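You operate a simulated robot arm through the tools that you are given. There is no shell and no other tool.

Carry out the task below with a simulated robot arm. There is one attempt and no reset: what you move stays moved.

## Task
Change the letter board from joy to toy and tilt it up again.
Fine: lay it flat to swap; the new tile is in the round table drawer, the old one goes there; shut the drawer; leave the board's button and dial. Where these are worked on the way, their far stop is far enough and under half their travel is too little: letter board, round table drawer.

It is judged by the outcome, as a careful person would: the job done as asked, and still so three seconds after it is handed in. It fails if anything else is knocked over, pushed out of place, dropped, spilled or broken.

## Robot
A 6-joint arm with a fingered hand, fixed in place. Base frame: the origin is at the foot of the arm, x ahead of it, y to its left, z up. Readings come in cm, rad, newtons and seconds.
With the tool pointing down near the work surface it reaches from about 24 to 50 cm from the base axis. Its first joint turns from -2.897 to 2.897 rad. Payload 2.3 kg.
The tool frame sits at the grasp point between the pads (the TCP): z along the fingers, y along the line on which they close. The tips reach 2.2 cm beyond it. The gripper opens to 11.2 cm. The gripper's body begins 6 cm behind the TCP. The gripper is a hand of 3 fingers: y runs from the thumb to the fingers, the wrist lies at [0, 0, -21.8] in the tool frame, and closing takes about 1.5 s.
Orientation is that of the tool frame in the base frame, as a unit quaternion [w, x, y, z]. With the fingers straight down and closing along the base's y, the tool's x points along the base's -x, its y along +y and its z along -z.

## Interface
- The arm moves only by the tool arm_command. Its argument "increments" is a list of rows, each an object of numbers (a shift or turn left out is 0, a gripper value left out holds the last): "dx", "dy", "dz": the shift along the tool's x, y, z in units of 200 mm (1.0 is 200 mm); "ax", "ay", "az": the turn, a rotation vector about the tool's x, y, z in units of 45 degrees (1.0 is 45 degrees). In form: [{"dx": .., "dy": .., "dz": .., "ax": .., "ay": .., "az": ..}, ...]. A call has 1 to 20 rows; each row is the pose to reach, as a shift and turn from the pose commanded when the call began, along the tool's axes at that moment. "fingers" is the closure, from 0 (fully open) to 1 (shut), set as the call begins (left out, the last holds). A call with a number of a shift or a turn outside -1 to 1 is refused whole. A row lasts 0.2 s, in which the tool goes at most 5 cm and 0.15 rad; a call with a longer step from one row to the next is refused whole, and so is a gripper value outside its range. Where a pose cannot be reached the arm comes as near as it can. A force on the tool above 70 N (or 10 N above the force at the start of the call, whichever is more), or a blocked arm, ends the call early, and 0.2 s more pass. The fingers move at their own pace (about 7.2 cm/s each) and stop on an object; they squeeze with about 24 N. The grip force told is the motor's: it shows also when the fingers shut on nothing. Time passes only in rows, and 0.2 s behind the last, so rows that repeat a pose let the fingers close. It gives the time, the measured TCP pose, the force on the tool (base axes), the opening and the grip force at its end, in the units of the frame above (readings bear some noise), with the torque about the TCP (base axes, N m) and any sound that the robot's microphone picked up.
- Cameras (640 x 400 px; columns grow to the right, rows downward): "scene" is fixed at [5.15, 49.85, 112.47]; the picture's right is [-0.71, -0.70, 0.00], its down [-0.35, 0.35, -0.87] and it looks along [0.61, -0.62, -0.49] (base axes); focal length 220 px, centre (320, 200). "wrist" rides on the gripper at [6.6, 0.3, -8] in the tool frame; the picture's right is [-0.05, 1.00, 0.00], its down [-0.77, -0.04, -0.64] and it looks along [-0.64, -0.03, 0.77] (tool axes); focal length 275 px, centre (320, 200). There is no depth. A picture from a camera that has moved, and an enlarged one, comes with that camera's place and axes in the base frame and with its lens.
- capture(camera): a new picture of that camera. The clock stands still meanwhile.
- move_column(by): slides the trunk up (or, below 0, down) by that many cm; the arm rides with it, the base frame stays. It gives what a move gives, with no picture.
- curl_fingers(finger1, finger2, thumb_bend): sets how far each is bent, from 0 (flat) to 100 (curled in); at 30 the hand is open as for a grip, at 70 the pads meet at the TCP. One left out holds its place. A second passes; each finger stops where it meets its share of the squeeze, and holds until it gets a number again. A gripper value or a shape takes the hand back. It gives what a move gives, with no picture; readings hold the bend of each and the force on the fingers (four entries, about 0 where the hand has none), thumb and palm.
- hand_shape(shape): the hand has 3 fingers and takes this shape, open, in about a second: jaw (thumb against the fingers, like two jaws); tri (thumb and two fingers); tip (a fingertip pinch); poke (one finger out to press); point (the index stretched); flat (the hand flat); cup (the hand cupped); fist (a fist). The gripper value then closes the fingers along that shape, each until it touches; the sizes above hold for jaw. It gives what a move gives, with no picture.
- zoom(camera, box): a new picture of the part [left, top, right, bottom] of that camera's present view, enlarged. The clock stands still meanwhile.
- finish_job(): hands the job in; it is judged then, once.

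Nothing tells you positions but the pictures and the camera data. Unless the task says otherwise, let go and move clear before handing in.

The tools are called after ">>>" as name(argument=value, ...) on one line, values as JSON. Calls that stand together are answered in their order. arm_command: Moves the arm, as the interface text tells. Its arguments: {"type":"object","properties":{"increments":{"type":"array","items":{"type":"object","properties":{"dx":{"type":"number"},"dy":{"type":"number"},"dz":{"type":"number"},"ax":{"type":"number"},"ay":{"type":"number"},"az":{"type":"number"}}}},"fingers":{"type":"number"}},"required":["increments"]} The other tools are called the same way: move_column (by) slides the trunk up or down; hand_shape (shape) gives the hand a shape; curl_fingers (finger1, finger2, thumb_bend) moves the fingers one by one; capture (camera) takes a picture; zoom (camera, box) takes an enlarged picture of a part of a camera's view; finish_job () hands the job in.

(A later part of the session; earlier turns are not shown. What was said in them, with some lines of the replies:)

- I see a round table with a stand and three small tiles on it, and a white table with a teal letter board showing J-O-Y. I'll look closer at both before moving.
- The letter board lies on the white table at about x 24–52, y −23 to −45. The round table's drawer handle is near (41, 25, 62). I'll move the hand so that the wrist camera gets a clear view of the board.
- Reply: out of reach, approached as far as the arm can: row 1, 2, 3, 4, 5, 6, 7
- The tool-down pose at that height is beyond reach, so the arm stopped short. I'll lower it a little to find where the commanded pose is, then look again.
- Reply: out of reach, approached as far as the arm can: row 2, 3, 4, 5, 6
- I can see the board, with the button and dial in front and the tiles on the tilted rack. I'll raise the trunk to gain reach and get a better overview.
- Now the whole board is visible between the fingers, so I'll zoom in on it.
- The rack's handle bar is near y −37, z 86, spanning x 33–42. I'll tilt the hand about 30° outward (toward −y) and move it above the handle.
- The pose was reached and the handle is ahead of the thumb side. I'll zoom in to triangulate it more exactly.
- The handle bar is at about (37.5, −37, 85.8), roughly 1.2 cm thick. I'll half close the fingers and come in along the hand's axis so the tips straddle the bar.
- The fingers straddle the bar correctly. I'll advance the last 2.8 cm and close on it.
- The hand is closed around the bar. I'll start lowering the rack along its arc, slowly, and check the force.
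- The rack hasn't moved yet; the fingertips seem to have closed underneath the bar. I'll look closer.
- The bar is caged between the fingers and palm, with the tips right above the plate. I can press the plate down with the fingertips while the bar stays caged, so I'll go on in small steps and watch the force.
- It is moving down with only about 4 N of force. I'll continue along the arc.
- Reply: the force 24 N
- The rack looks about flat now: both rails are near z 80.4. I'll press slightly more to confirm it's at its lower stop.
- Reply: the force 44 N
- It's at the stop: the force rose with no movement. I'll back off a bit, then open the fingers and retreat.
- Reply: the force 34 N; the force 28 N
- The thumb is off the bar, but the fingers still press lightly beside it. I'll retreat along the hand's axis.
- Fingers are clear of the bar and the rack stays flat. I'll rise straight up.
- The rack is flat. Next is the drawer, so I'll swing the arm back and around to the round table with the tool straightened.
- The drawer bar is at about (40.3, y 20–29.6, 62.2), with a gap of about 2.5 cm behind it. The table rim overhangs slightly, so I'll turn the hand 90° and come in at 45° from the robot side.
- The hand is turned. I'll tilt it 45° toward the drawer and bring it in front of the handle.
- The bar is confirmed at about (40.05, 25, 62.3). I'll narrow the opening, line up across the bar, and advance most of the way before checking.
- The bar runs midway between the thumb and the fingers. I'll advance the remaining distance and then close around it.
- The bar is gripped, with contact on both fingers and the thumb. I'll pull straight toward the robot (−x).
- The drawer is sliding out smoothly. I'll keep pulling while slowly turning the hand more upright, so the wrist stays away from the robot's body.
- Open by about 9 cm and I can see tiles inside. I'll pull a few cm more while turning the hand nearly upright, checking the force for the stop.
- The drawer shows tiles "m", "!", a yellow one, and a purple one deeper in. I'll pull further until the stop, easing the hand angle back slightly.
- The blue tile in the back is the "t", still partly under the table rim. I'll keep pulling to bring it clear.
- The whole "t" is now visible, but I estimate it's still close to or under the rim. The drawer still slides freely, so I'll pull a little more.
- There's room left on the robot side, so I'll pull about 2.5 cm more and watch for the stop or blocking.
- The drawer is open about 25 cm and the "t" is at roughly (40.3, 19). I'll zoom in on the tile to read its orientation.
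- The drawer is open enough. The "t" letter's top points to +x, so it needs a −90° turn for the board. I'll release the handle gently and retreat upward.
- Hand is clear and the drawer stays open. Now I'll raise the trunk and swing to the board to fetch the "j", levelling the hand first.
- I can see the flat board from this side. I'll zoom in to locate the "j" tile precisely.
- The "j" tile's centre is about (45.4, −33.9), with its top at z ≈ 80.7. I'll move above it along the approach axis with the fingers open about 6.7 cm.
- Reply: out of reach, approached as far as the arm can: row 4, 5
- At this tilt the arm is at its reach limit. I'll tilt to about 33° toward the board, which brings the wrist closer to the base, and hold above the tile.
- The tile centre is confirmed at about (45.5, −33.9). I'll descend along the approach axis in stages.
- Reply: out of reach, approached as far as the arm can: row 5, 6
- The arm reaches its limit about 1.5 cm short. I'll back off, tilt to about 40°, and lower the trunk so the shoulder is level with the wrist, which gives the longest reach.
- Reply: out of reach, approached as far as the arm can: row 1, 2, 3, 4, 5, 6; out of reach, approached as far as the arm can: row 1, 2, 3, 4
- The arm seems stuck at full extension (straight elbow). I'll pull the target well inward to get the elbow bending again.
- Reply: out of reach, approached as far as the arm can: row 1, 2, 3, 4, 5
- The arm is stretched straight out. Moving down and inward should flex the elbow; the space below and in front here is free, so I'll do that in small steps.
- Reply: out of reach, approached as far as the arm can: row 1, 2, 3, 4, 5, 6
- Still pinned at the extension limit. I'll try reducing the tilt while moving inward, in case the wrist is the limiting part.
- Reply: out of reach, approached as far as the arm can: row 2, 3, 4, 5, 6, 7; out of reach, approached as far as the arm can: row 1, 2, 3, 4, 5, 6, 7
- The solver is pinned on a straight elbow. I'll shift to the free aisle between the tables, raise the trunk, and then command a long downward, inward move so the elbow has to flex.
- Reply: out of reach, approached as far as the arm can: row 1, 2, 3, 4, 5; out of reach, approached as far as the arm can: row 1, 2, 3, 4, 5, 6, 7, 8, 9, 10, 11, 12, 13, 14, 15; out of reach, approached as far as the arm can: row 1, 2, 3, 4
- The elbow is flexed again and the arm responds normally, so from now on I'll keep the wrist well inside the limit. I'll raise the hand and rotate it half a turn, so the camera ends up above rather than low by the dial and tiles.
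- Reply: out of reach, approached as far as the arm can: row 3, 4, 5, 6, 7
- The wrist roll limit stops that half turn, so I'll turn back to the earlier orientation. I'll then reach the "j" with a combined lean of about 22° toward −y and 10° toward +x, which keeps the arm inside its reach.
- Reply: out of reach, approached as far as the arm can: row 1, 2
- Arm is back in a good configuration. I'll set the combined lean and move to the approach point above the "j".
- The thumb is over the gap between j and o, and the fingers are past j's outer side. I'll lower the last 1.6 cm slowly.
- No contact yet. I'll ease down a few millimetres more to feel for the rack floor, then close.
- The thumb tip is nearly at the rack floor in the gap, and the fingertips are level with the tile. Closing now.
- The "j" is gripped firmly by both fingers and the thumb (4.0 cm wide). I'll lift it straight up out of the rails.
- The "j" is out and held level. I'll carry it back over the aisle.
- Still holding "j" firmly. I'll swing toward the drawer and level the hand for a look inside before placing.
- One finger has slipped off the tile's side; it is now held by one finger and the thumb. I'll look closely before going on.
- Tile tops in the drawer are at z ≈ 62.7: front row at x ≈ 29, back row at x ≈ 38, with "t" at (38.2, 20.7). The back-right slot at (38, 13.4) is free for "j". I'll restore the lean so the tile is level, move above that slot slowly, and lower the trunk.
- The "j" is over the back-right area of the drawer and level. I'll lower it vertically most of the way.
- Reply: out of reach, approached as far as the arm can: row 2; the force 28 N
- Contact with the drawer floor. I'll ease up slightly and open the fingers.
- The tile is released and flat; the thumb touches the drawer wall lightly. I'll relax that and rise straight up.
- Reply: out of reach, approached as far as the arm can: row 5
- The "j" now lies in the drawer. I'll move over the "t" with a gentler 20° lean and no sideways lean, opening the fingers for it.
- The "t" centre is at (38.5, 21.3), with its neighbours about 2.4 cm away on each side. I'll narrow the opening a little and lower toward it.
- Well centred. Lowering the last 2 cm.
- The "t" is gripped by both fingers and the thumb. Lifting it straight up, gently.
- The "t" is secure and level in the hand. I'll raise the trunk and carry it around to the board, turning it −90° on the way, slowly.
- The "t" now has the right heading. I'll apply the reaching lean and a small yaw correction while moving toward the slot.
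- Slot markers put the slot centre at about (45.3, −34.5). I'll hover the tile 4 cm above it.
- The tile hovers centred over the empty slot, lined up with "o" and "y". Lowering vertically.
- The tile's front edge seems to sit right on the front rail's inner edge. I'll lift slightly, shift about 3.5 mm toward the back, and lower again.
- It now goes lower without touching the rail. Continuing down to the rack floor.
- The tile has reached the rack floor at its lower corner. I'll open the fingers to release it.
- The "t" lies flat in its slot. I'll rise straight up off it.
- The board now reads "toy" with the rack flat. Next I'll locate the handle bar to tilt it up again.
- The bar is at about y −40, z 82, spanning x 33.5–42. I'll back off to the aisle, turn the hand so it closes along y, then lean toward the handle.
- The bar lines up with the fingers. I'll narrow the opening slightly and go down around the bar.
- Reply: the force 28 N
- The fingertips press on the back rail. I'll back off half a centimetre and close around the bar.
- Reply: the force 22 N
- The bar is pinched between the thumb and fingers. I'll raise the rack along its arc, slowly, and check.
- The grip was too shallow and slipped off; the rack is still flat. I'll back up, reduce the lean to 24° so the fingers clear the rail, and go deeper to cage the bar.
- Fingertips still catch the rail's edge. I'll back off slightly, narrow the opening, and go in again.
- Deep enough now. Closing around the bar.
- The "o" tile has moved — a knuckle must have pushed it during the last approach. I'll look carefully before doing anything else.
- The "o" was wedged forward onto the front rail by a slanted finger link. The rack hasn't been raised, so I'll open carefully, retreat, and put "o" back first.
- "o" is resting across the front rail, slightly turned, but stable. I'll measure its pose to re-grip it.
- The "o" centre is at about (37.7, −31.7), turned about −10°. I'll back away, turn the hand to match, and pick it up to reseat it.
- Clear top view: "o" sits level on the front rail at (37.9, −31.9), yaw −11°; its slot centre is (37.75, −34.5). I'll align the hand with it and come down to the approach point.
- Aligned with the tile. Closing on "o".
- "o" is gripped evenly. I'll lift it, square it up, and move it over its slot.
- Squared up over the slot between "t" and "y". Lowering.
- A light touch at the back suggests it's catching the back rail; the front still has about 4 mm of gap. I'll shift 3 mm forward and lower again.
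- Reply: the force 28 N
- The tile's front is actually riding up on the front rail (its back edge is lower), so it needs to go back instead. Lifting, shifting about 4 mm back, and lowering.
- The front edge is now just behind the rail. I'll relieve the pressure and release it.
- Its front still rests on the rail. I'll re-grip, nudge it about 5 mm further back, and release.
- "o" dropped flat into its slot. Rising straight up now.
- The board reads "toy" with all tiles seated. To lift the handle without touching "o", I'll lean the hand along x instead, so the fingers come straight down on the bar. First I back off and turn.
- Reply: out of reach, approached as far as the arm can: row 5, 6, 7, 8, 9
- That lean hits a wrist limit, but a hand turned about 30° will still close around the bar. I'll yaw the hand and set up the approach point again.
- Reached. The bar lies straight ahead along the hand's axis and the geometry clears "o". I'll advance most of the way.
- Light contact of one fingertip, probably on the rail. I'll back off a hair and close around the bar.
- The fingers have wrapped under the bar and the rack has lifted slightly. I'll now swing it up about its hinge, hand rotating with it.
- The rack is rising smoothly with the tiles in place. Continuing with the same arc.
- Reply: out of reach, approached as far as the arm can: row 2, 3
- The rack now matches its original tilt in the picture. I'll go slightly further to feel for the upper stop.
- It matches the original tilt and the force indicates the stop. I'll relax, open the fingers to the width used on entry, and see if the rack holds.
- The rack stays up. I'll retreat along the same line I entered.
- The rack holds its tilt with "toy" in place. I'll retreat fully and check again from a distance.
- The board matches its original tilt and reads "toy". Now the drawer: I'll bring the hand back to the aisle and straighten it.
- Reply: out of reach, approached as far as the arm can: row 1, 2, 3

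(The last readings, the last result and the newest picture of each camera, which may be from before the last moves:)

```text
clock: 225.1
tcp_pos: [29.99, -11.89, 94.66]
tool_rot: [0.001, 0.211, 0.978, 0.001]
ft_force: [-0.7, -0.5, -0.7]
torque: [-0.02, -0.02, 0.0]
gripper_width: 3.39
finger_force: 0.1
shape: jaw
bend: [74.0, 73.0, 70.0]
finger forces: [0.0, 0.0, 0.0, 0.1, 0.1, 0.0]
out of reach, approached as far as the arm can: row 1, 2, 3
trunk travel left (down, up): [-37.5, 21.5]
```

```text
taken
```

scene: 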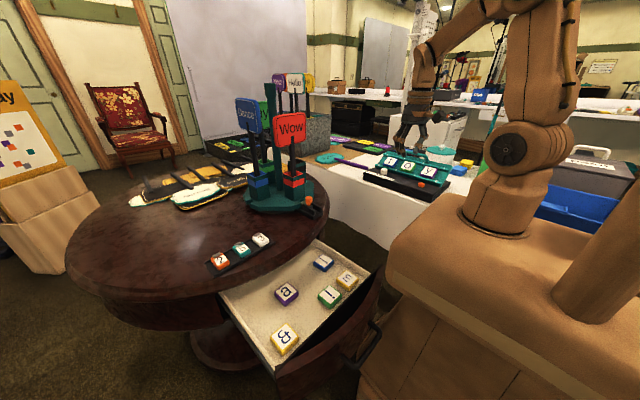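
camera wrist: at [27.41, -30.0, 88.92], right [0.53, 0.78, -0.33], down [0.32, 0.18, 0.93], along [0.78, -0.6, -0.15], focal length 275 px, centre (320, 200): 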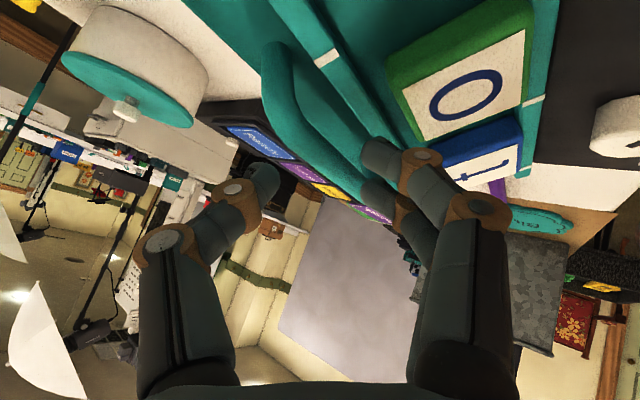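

>>> arm_command(increments=[{"az": 0.17}, {"az": 0.34}, {"az": 0.5}, {"az": 0.67}, {"az": 0.84}, {"az": 1.0}])

>>> arm_command(increments=[{"dx": 0.17, "dy": 0.03, "az": 0.07}, {"dx": 0.34, "dy": 0.055, "az": 0.15}, {"dx": 0.52, "dy": 0.085, "az": 0.23}, {"dx": 0.7, "dy": 0.115, "az": 0.32}, {"dx": 0.87, "dy": 0.145, "az": 0.4}, {"dx": 0.98, "dy": 0.165, "az": 0.458}, {"dx": 0.98, "dy": 0.165, "az": 0.458}])

```text
clock: 226.5
tcp_pos: [30.12, -11.93, 94.74]
tool_rot: [0.002, 0.569, 0.822, 0.0]
ft_force: [-0.6, -0.3, 0.7]
torque: [-0.01, -0.03, 0.01]
gripper_width: 3.35
finger_force: 0.1
shape: jaw
bend: [74.0, 73.0, 70.0]
finger forces: [0.1, 0.0, 0.0, 0.1, 0.0, 0.1]
trunk travel left (down, up): [-37.5, 21.5]
```

```text
clock: 228.1
tcp_pos: [26.26, 7.51, 94.51]
tool_rot: [0.001, 0.707, 0.707, 0.0]
ft_force: [0.2, -0.1, 0.3]
torque: [0.02, -0.02, 0.01]
gripper_width: 3.38
finger_force: 0.1
shape: jaw
bend: [74.0, 73.0, 70.0]
finger forces: [0.0, 0.0, 0.0, 0.0, 0.0, 0.0]
trunk travel left (down, up): [-37.5, 21.5]
```

>>> arm_command(increments=[{"dx": 0.12, "dy": -0.08, "dz": 0.02, "ax": -0.05}, {"dx": 0.25, "dy": -0.17, "dz": 0.05, "ax": -0.1}, {"dx": 0.38, "dy": -0.26, "dz": 0.09, "ax": -0.15}, {"dx": 0.51, "dy": -0.36, "dz": 0.13, "ax": -0.2}, {"dx": 0.64, "dy": -0.46, "dz": 0.17, "ax": -0.25}, {"dx": 0.77, "dy": -0.56, "dz": 0.2, "ax": -0.3}, {"dx": 0.87, "dy": -0.635, "dz": 0.225, "ax": -0.311}, {"dx": 0.87, "dy": -0.635, "dz": 0.225, "ax": -0.311}])

>>> move_column(by=-7)

>>> capture(camera="wrist")

>>> capture(camera="scene")

```text
clock: 229.9
tcp_pos: [13.06, 25.1, 90.29]
tool_rot: [0.087, 0.701, 0.702, 0.087]
ft_force: [0.2, 0.3, -0.1]
torque: [-0.02, -0.02, 0.02]
gripper_width: 3.35
finger_force: 0.1
shape: jaw
bend: [74.0, 73.0, 70.0]
finger forces: [0.0, 0.0, 0.0, 0.1, 0.0, 0.1]
trunk travel left (down, up): [-37.5, 21.5]
```

```text
clock: 230.9
tcp_pos: [13.19, 25.19, 83.18]
tool_rot: [0.086, 0.701, 0.703, 0.086]
ft_force: [-0.4, 0.1, 0.5]
torque: [0.0, 0.01, 0.02]
gripper_width: 3.36
finger_force: 0.0
shape: jaw
bend: [74.0, 73.0, 70.0]
finger forces: [0.0, 0.1, 0.0, 0.1, 0.1, 0.1]
trunk travel left (down, up): [-30.5, 28.5]
```

```text
taken
camera wrist: at [11.61, 31.75, 91.16], right [0.97, -0.04, 0.24], down [-0.19, -0.77, 0.61], along [0.16, -0.64, -0.76], focal length 275 px, centre (320, 200)
```

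wrist: 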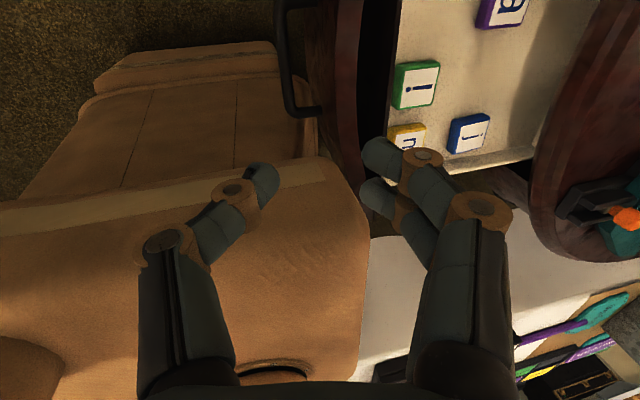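

```text
taken
```

scene: 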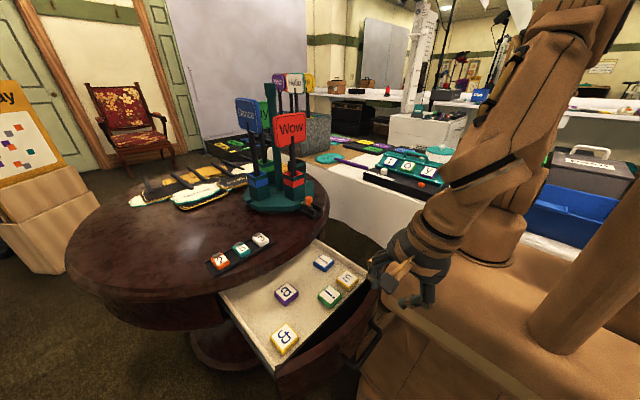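

>>> arm_command(increments=[{"dx": -0.002, "dy": -0.03, "dz": 0.12}, {"dx": -0.005, "dy": -0.06, "dz": 0.25}, {"dx": -0.007, "dy": -0.09, "dz": 0.38}, {"dx": -0.01, "dy": -0.12, "dz": 0.5}, {"dx": -0.01, "dy": -0.145, "dz": 0.59}, {"dx": -0.01, "dy": -0.158, "dz": 0.64}, {"dx": -0.01, "dy": -0.158, "dz": 0.64}], fingers=0.7)

>>> capture(camera="wrist")

```text
clock: 232.6
tcp_pos: [13.15, 25.06, 70.24]
tool_rot: [0.087, 0.701, 0.703, 0.086]
ft_force: [-0.2, 0.3, -0.6]
torque: [-0.01, -0.02, -0.01]
gripper_width: 3.36
finger_force: 0.0
shape: jaw
bend: [74.0, 73.0, 70.0]
finger forces: [0.0, 0.1, 0.0, 0.0, 0.1, 0.0]
trunk travel left (down, up): [-30.5, 28.5]
```

```text
taken
camera wrist: at [11.58, 31.59, 78.07], right [0.97, -0.04, 0.24], down [-0.19, -0.77, 0.61], along [0.16, -0.64, -0.76], focal length 275 px, centre (320, 200)
```

wrist: 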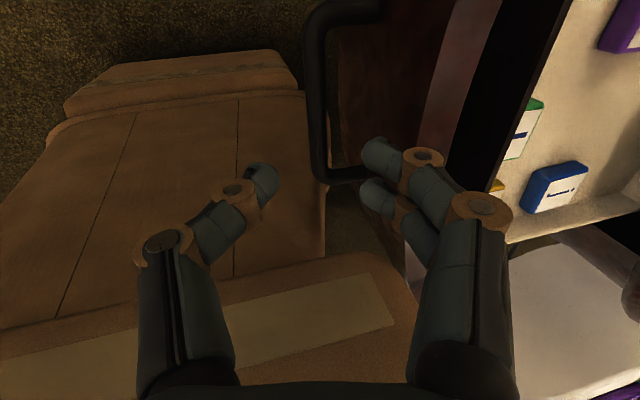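

>>> arm_command(increments=[{"dy": -0.002, "dz": 0.08}, {"dy": -0.004, "dz": 0.17}, {"dy": -0.005, "dz": 0.26}, {"dy": -0.005, "dz": 0.33}, {"dy": -0.005, "dz": 0.37}, {"dy": -0.005, "dz": 0.37}])

>>> capture(camera="wrist")

```text
clock: 233.9
tcp_pos: [14.91, 24.94, 62.98]
tool_rot: [0.087, 0.702, 0.702, 0.086]
ft_force: [0.2, 0.2, 0.4]
torque: [-0.02, -0.03, -0.02]
gripper_width: 3.34
finger_force: 0.0
shape: jaw
bend: [74.0, 73.0, 70.0]
finger forces: [0.4, 0.3, 0.0, 0.1, 0.0, 0.0]
trunk travel left (down, up): [-30.5, 28.5]
```

```text
taken
camera wrist: at [13.32, 31.51, 70.81], right [0.97, -0.05, 0.24], down [-0.19, -0.77, 0.61], along [0.16, -0.64, -0.76], focal length 275 px, centre (320, 200)
```

wrist: 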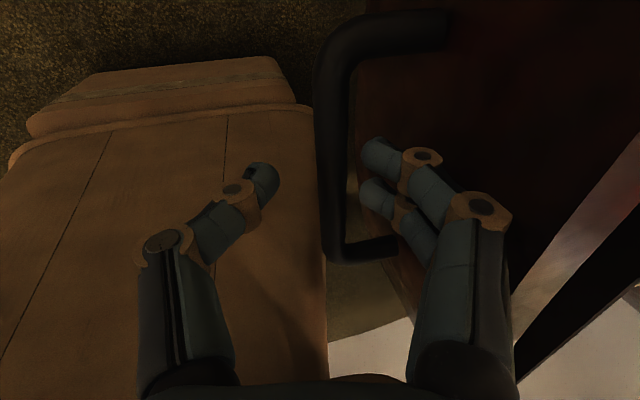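

The bar is between thumb and fingers. Closing on it, then pushing the drawer in.

>>> arm_command(increments=[{"dz": 0}, {"dz": 0}, {"dz": 0}, {"dz": 0}, {"dz": 0}, {"dz": 0}], fingers=1.0)

>>> arm_command(increments=[{"dy": 0.02, "dz": 0.005}, {"dy": 0.06, "dz": 0.015}, {"dy": 0.11, "dz": 0.027}, {"dy": 0.16, "dz": 0.04}, {"dy": 0.21, "dz": 0.052}, {"dy": 0.26, "dz": 0.064}, {"dy": 0.31, "dz": 0.076}, {"dy": 0.36, "dz": 0.089}, {"dy": 0.4, "dz": 0.099}, {"dy": 0.4, "dz": 0.099}])

>>> capture(camera="scene")

```text
clock: 235.3
tcp_pos: [14.94, 24.86, 62.89]
tool_rot: [0.088, 0.701, 0.703, 0.085]
ft_force: [0.2, -1.5, -13.3]
torque: [-0.02, 0.07, -0.03]
gripper_width: 0.53
finger_force: 24.3
shape: jaw
bend: [72.0, 72.0, 70.0]
finger forces: [10.2, 10.1, 0.1, 0.0, 22.0, 0.0]
trunk travel left (down, up): [-30.5, 28.5]
```

```text
clock: 237.6
tcp_pos: [23.12, 24.83, 62.78]
tool_rot: [0.088, 0.701, 0.702, 0.087]
ft_force: [0.4, 3.7, -8.0]
torque: [0.04, 0.05, 0.01]
gripper_width: 0.5
finger_force: 24.3
shape: jaw
bend: [72.0, 72.0, 70.0]
finger forces: [9.8, 9.6, 0.1, 0.1, 20.4, 0.0]
trunk travel left (down, up): [-30.5, 28.5]
```

```text
taken
```

scene: 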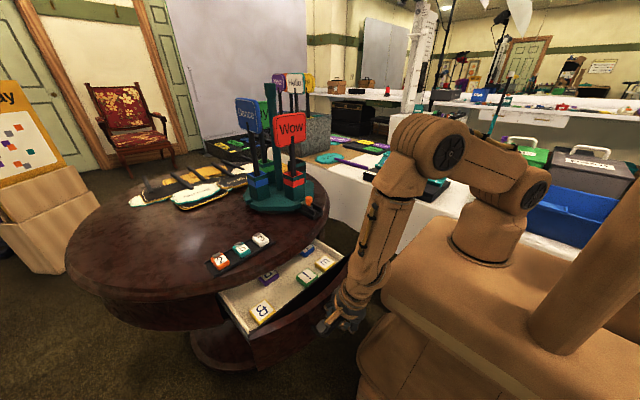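

>>> arm_command(increments=[{"dy": 0.03, "dz": 0.0075, "ax": -0.03}, {"dy": 0.07, "dz": 0.0175, "ax": -0.07}, {"dy": 0.12, "dz": 0.03, "ax": -0.12}, {"dy": 0.17, "dz": 0.042, "ax": -0.17}, {"dy": 0.22, "dz": 0.054, "ax": -0.22}, {"dy": 0.27, "dz": 0.067, "ax": -0.27}, {"dy": 0.315, "dz": 0.078, "ax": -0.32}, {"dy": 0.349, "dz": 0.0864, "ax": -0.355}, {"dy": 0.349, "dz": 0.0864, "ax": -0.355}])

>>> capture(camera="scene")

```text
clock: 239.6
tcp_pos: [30.45, 24.82, 62.75]
tool_rot: [0.183, 0.682, 0.684, 0.182]
ft_force: [-0.2, -3.1, -17.7]
torque: [-0.02, 0.25, -0.02]
gripper_width: 0.38
finger_force: 23.7
shape: jaw
bend: [72.0, 72.0, 69.0]
finger forces: [11.1, 11.0, 0.0, 0.0, 21.5, 0.1]
trunk travel left (down, up): [-30.5, 28.5]
```

```text
taken
```

scene: 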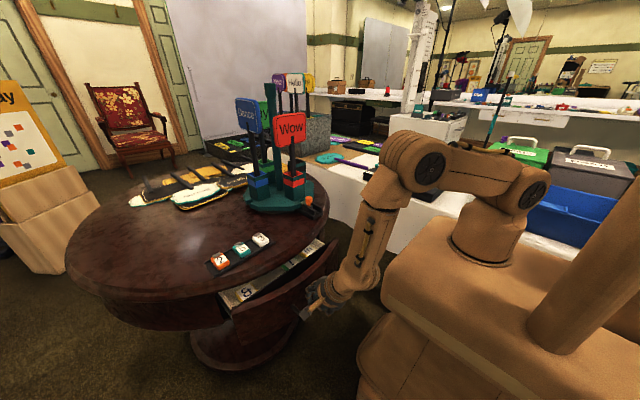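

>>> arm_command(increments=[{"dy": 0.03, "dz": 0.016, "ax": -0.04}, {"dy": 0.065, "dz": 0.035, "ax": -0.1}, {"dy": 0.105, "dz": 0.056, "ax": -0.16}, {"dy": 0.145, "dz": 0.078, "ax": -0.22}, {"dy": 0.185, "dz": 0.1, "ax": -0.28}, {"dy": 0.218, "dz": 0.117, "ax": -0.333}, {"dy": 0.218, "dz": 0.117, "ax": -0.333}])

>>> capture(camera="wrist")

```text
clock: 241.2
tcp_pos: [35.28, 25.01, 63.04]
tool_rot: [0.271, 0.652, 0.654, 0.271]
ft_force: [0.6, -0.4, -19.7]
torque: [0.0, 0.32, 0.03]
gripper_width: 0.26
finger_force: 23.9
shape: jaw
bend: [71.0, 72.0, 68.0]
finger forces: [7.7, 7.4, 0.0, 0.1, 28.4, 0.0]
trunk travel left (down, up): [-30.5, 28.5]
```

```text
taken
camera wrist: at [29.92, 31.53, 68.94], right [0.71, -0.04, 0.71], down [-0.47, -0.77, 0.43], along [0.53, -0.64, -0.57], focal length 275 px, centre (320, 200)
```

wrist: 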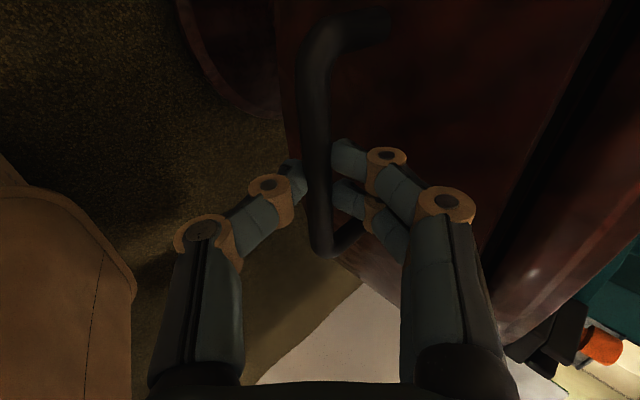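

Last stretch: pushing in toward the closed stop.

>>> arm_command(increments=[{"dy": 0.02, "dz": 0.02}, {"dy": 0.05, "dz": 0.05}, {"dy": 0.08, "dz": 0.08}, {"dy": 0.11, "dz": 0.11}, {"dy": 0.135, "dz": 0.135}, {"dy": 0.148, "dz": 0.148}, {"dy": 0.148, "dz": 0.148}])

>>> zoom(camera="scene", box=[200, 220, 360, 330])

```text
clock: 242.8
tcp_pos: [39.27, 25.0, 62.92]
tool_rot: [0.271, 0.651, 0.655, 0.271]
ft_force: [-16.0, 0.1, -13.7]
torque: [0.0, 0.39, -0.02]
gripper_width: 0.36
finger_force: 23.9
shape: jaw
bend: [73.0, 73.0, 67.0]
finger forces: [6.7, 6.6, 0.0, 0.1, 28.1, 0.1]
trunk travel left (down, up): [-30.5, 28.5]
```

```text
3.64 times, centred on (280, 275) of scene
camera zoom: at [5.15, 49.85, 112.47], right [-0.71, -0.7, 0.0], down [-0.35, 0.35, -0.87], along [0.61, -0.62, -0.49], focal length 800 px, centre (466, -73)
```

zoom: 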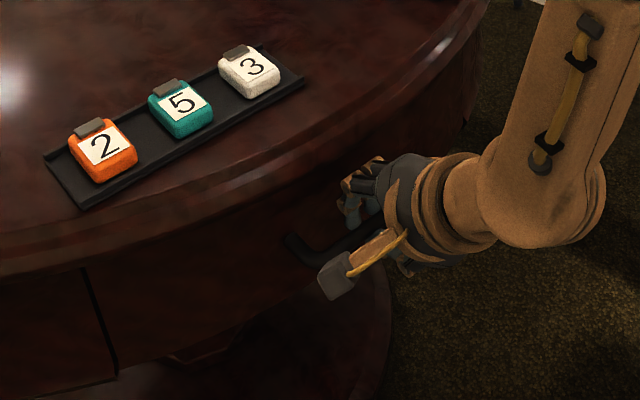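

The force shows it has reached the closed stop. I'll give a small extra push to be sure.

>>> arm_command(increments=[{"dy": 0.007, "dz": 0.007}, {"dy": 0.014, "dz": 0.014}, {"dy": 0.018, "dz": 0.018}])

>>> zoom(camera="scene", box=[200, 220, 360, 330])

```text
clock: 243.6
tcp_pos: [39.6, 24.95, 63.13]
tool_rot: [0.271, 0.653, 0.654, 0.271]
ft_force: [-25.9, -2.3, -12.0]
torque: [0.0, 0.42, -0.01]
gripper_width: 0.48
finger_force: 23.8
shape: jaw
bend: [74.0, 74.0, 67.0]
finger forces: [5.4, 5.4, 0.1, 0.0, 30.1, 0.0]
trunk travel left (down, up): [-30.5, 28.5]
```

```text
3.64 times, centred on (280, 275) of scene
camera zoom: at [5.15, 49.85, 112.47], right [-0.71, -0.7, 0.0], down [-0.35, 0.35, -0.87], along [0.61, -0.62, -0.49], focal length 800 px, centre (466, -73)
```

zoom: 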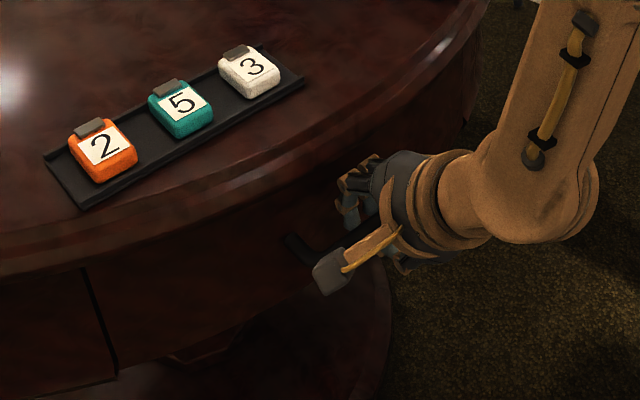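

The drawer is shut. I'll relax, open, and retreat along the entry line without dragging the handle.

>>> arm_command(increments=[{"dy": -0.01, "dz": -0.01}, {"dy": -0.018, "dz": -0.018}])

>>> arm_command(increments=[{"dz": 0}, {"dz": 0}, {"dz": 0}, {"dz": 0}], fingers=0.65)

>>> zoom(camera="wrist", box=[180, 60, 500, 260])

```text
clock: 244.2
tcp_pos: [39.5, 24.84, 63.06]
tool_rot: [0.271, 0.653, 0.653, 0.271]
ft_force: [-8.2, 0.0, -12.0]
torque: [-0.02, 0.21, 0.03]
gripper_width: 0.47
finger_force: 23.9
shape: jaw
bend: [74.0, 74.0, 67.0]
finger forces: [7.6, 7.5, 0.1, 0.1, 26.2, 0.0]
trunk travel left (down, up): [-30.5, 28.5]
```

```text
clock: 245.2
tcp_pos: [39.56, 24.8, 62.92]
tool_rot: [0.271, 0.653, 0.654, 0.27]
ft_force: [-0.1, 0.1, -0.3]
torque: [0.0, 0.02, 0.03]
gripper_width: 3.89
finger_force: 0.0
shape: jaw
bend: [74.0, 74.0, 70.0]
finger forces: [0.0, 0.1, 0.0, 0.0, 0.0, 0.1]
trunk travel left (down, up): [-30.5, 28.5]
```

```text
2.00 times, centred on (340, 160) of wrist
camera zoom: at [34.14, 31.49, 68.92], right [0.71, -0.04, 0.71], down [-0.47, -0.77, 0.42], along [0.53, -0.64, -0.57], focal length 551 px, centre (280, 280)
```

zoom: 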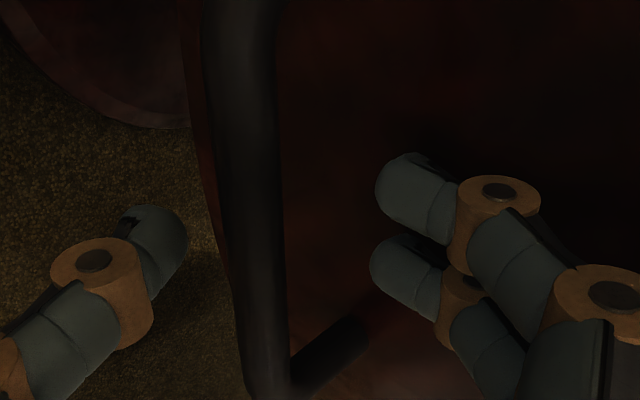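

>>> arm_command(increments=[{"dz": -0.05}, {"dz": -0.13}, {"dz": -0.24}, {"dz": -0.36}, {"dz": -0.48}, {"dz": -0.6}, {"dz": -0.6}])

>>> capture(camera="scene")

>>> zoom(camera="scene", box=[200, 220, 360, 330])

```text
clock: 246.8
tcp_pos: [31.07, 25.07, 71.58]
tool_rot: [0.271, 0.653, 0.654, 0.27]
ft_force: [0.2, -0.4, 0.1]
torque: [0.02, -0.01, 0.01]
gripper_width: 3.87
finger_force: 0.0
shape: jaw
bend: [74.0, 74.0, 70.0]
finger forces: [0.0, 0.0, 0.0, 0.0, 0.0, 0.1]
trunk travel left (down, up): [-30.5, 28.5]
```

```text
taken
```

scene: 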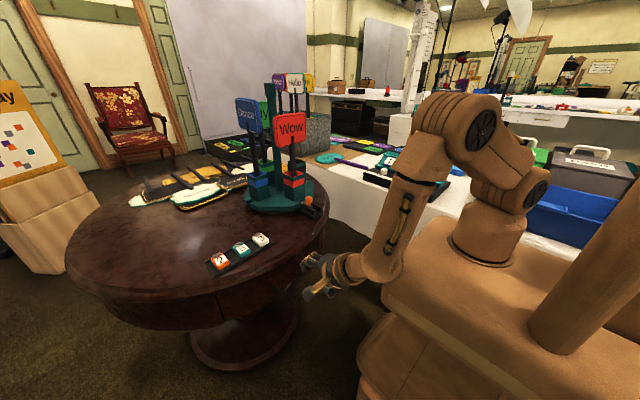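

```text
3.64 times, centred on (280, 275) of scene
camera zoom: at [5.15, 49.85, 112.47], right [-0.71, -0.7, 0.0], down [-0.35, 0.35, -0.87], along [0.61, -0.62, -0.49], focal length 800 px, centre (466, -73)
```

zoom: 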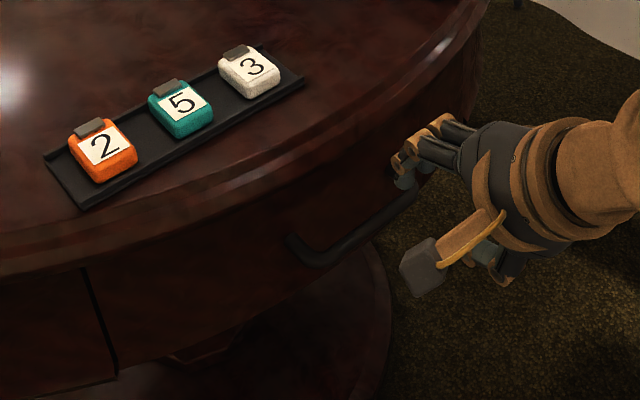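

The drawer handle is back exactly where it started, so it's fully shut. I'll move the hand clear and make a final check of the board.

>>> arm_command(increments=[{"dx": -0.03, "dy": 0.03, "dz": -0.08, "ax": 0.1}, {"dx": -0.06, "dy": 0.08, "dz": -0.18, "ax": 0.25}, {"dx": -0.1, "dy": 0.14, "dz": -0.28, "ax": 0.4}, {"dx": -0.15, "dy": 0.2, "dz": -0.38, "ax": 0.55}, {"dx": -0.2, "dy": 0.26, "dz": -0.48, "ax": 0.7}, {"dx": -0.25, "dy": 0.32, "dz": -0.56, "ax": 0.85}, {"dx": -0.3, "dy": 0.36, "dz": -0.62, "ax": 1.0}, {"dx": -0.3, "dy": 0.36, "dz": -0.62, "ax": 1.0}], fingers=0)

>>> capture(camera="scene")

>>> zoom(camera="scene", box=[340, 130, 480, 217])

```text
clock: 248.6
tcp_pos: [27.4, 19.21, 85.74]
tool_rot: [0.0, 0.706, 0.708, 0.0]
ft_force: [0.3, 0.4, 0.8]
torque: [-0.01, -0.02, 0.0]
gripper_width: 11.18
finger_force: 0.0
shape: jaw
bend: [30.0, 30.0, 30.0]
finger forces: [0.0, 0.1, 0.0, 0.0, 0.1, 0.0]
trunk travel left (down, up): [-30.5, 28.5]
```

```text
taken
```

scene: 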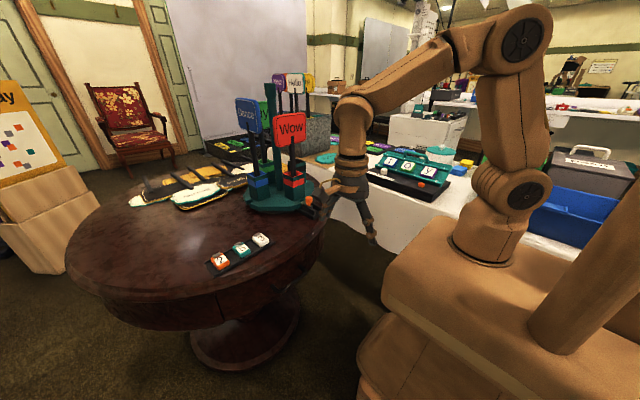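

```text
4.57 times, centred on (410, 174) of scene
camera zoom: at [5.15, 49.85, 112.47], right [-0.71, -0.7, 0.0], down [-0.35, 0.35, -0.87], along [0.61, -0.62, -0.49], focal length 1006 px, centre (-91, 321)
```

zoom: 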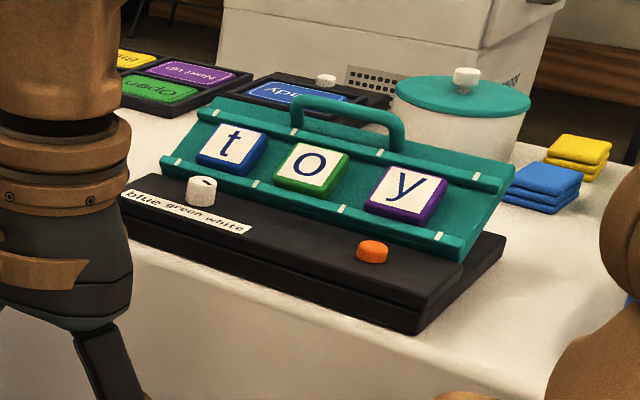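

>>> zoom(camera="scene", box=[370, 145, 450, 195])

>>> zoom(camera="scene", box=[200, 220, 330, 320])

```text
8.00 times, centred on (410, 170) of scene
camera zoom: at [5.15, 49.85, 112.47], right [-0.71, -0.7, 0.0], down [-0.35, 0.35, -0.87], along [0.61, -0.62, -0.49], focal length 1761 px, centre (-400, 440)
```

zoom: 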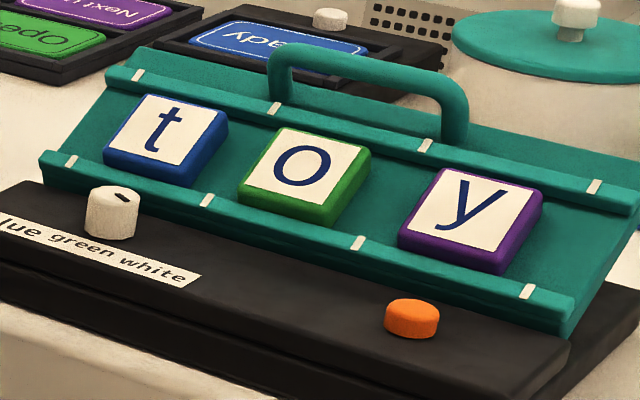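

```text
4.00 times, centred on (265, 270) of scene
camera zoom: at [5.15, 49.85, 112.47], right [-0.71, -0.7, 0.0], down [-0.35, 0.35, -0.87], along [0.61, -0.62, -0.49], focal length 880 px, centre (540, -80)
```

zoom: 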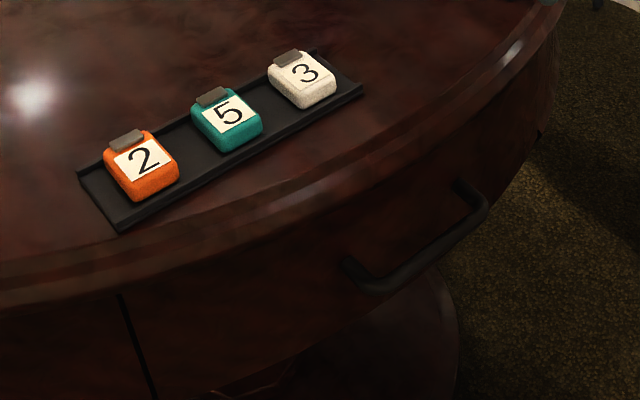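

The board is tilted up and reads "toy". The button and dial look as they did at the start, the drawer is shut with "j" inside, and the hand is empty and clear. Handing in.

>>> finish_job()

```text
The job is handed in.
```

The letter board now reads "toy" and is tilted back up to where it started. The drawer is shut with the old "j" inside. I've handed the job in but haven't seen a result.

- **"o" tile:** while I was reaching for the handle to tilt the board up, a finger pushed the "o" tile out of its slot and onto the front rail. I picked it up, put it back in its slot, and then tilted the board up. All three tiles look properly seated in the last pictures.
- **Drawer:** I pulled it out about 25 cm and didn't reach its stop. It looked well past half its travel, but I couldn't confirm the full length. The handle is back where it was at the start, so it is fully closed.
- **Button and dial:** I didn't use either one, and both look unchanged in the pictures.

The hand was empty and clear of everything when I handed in.
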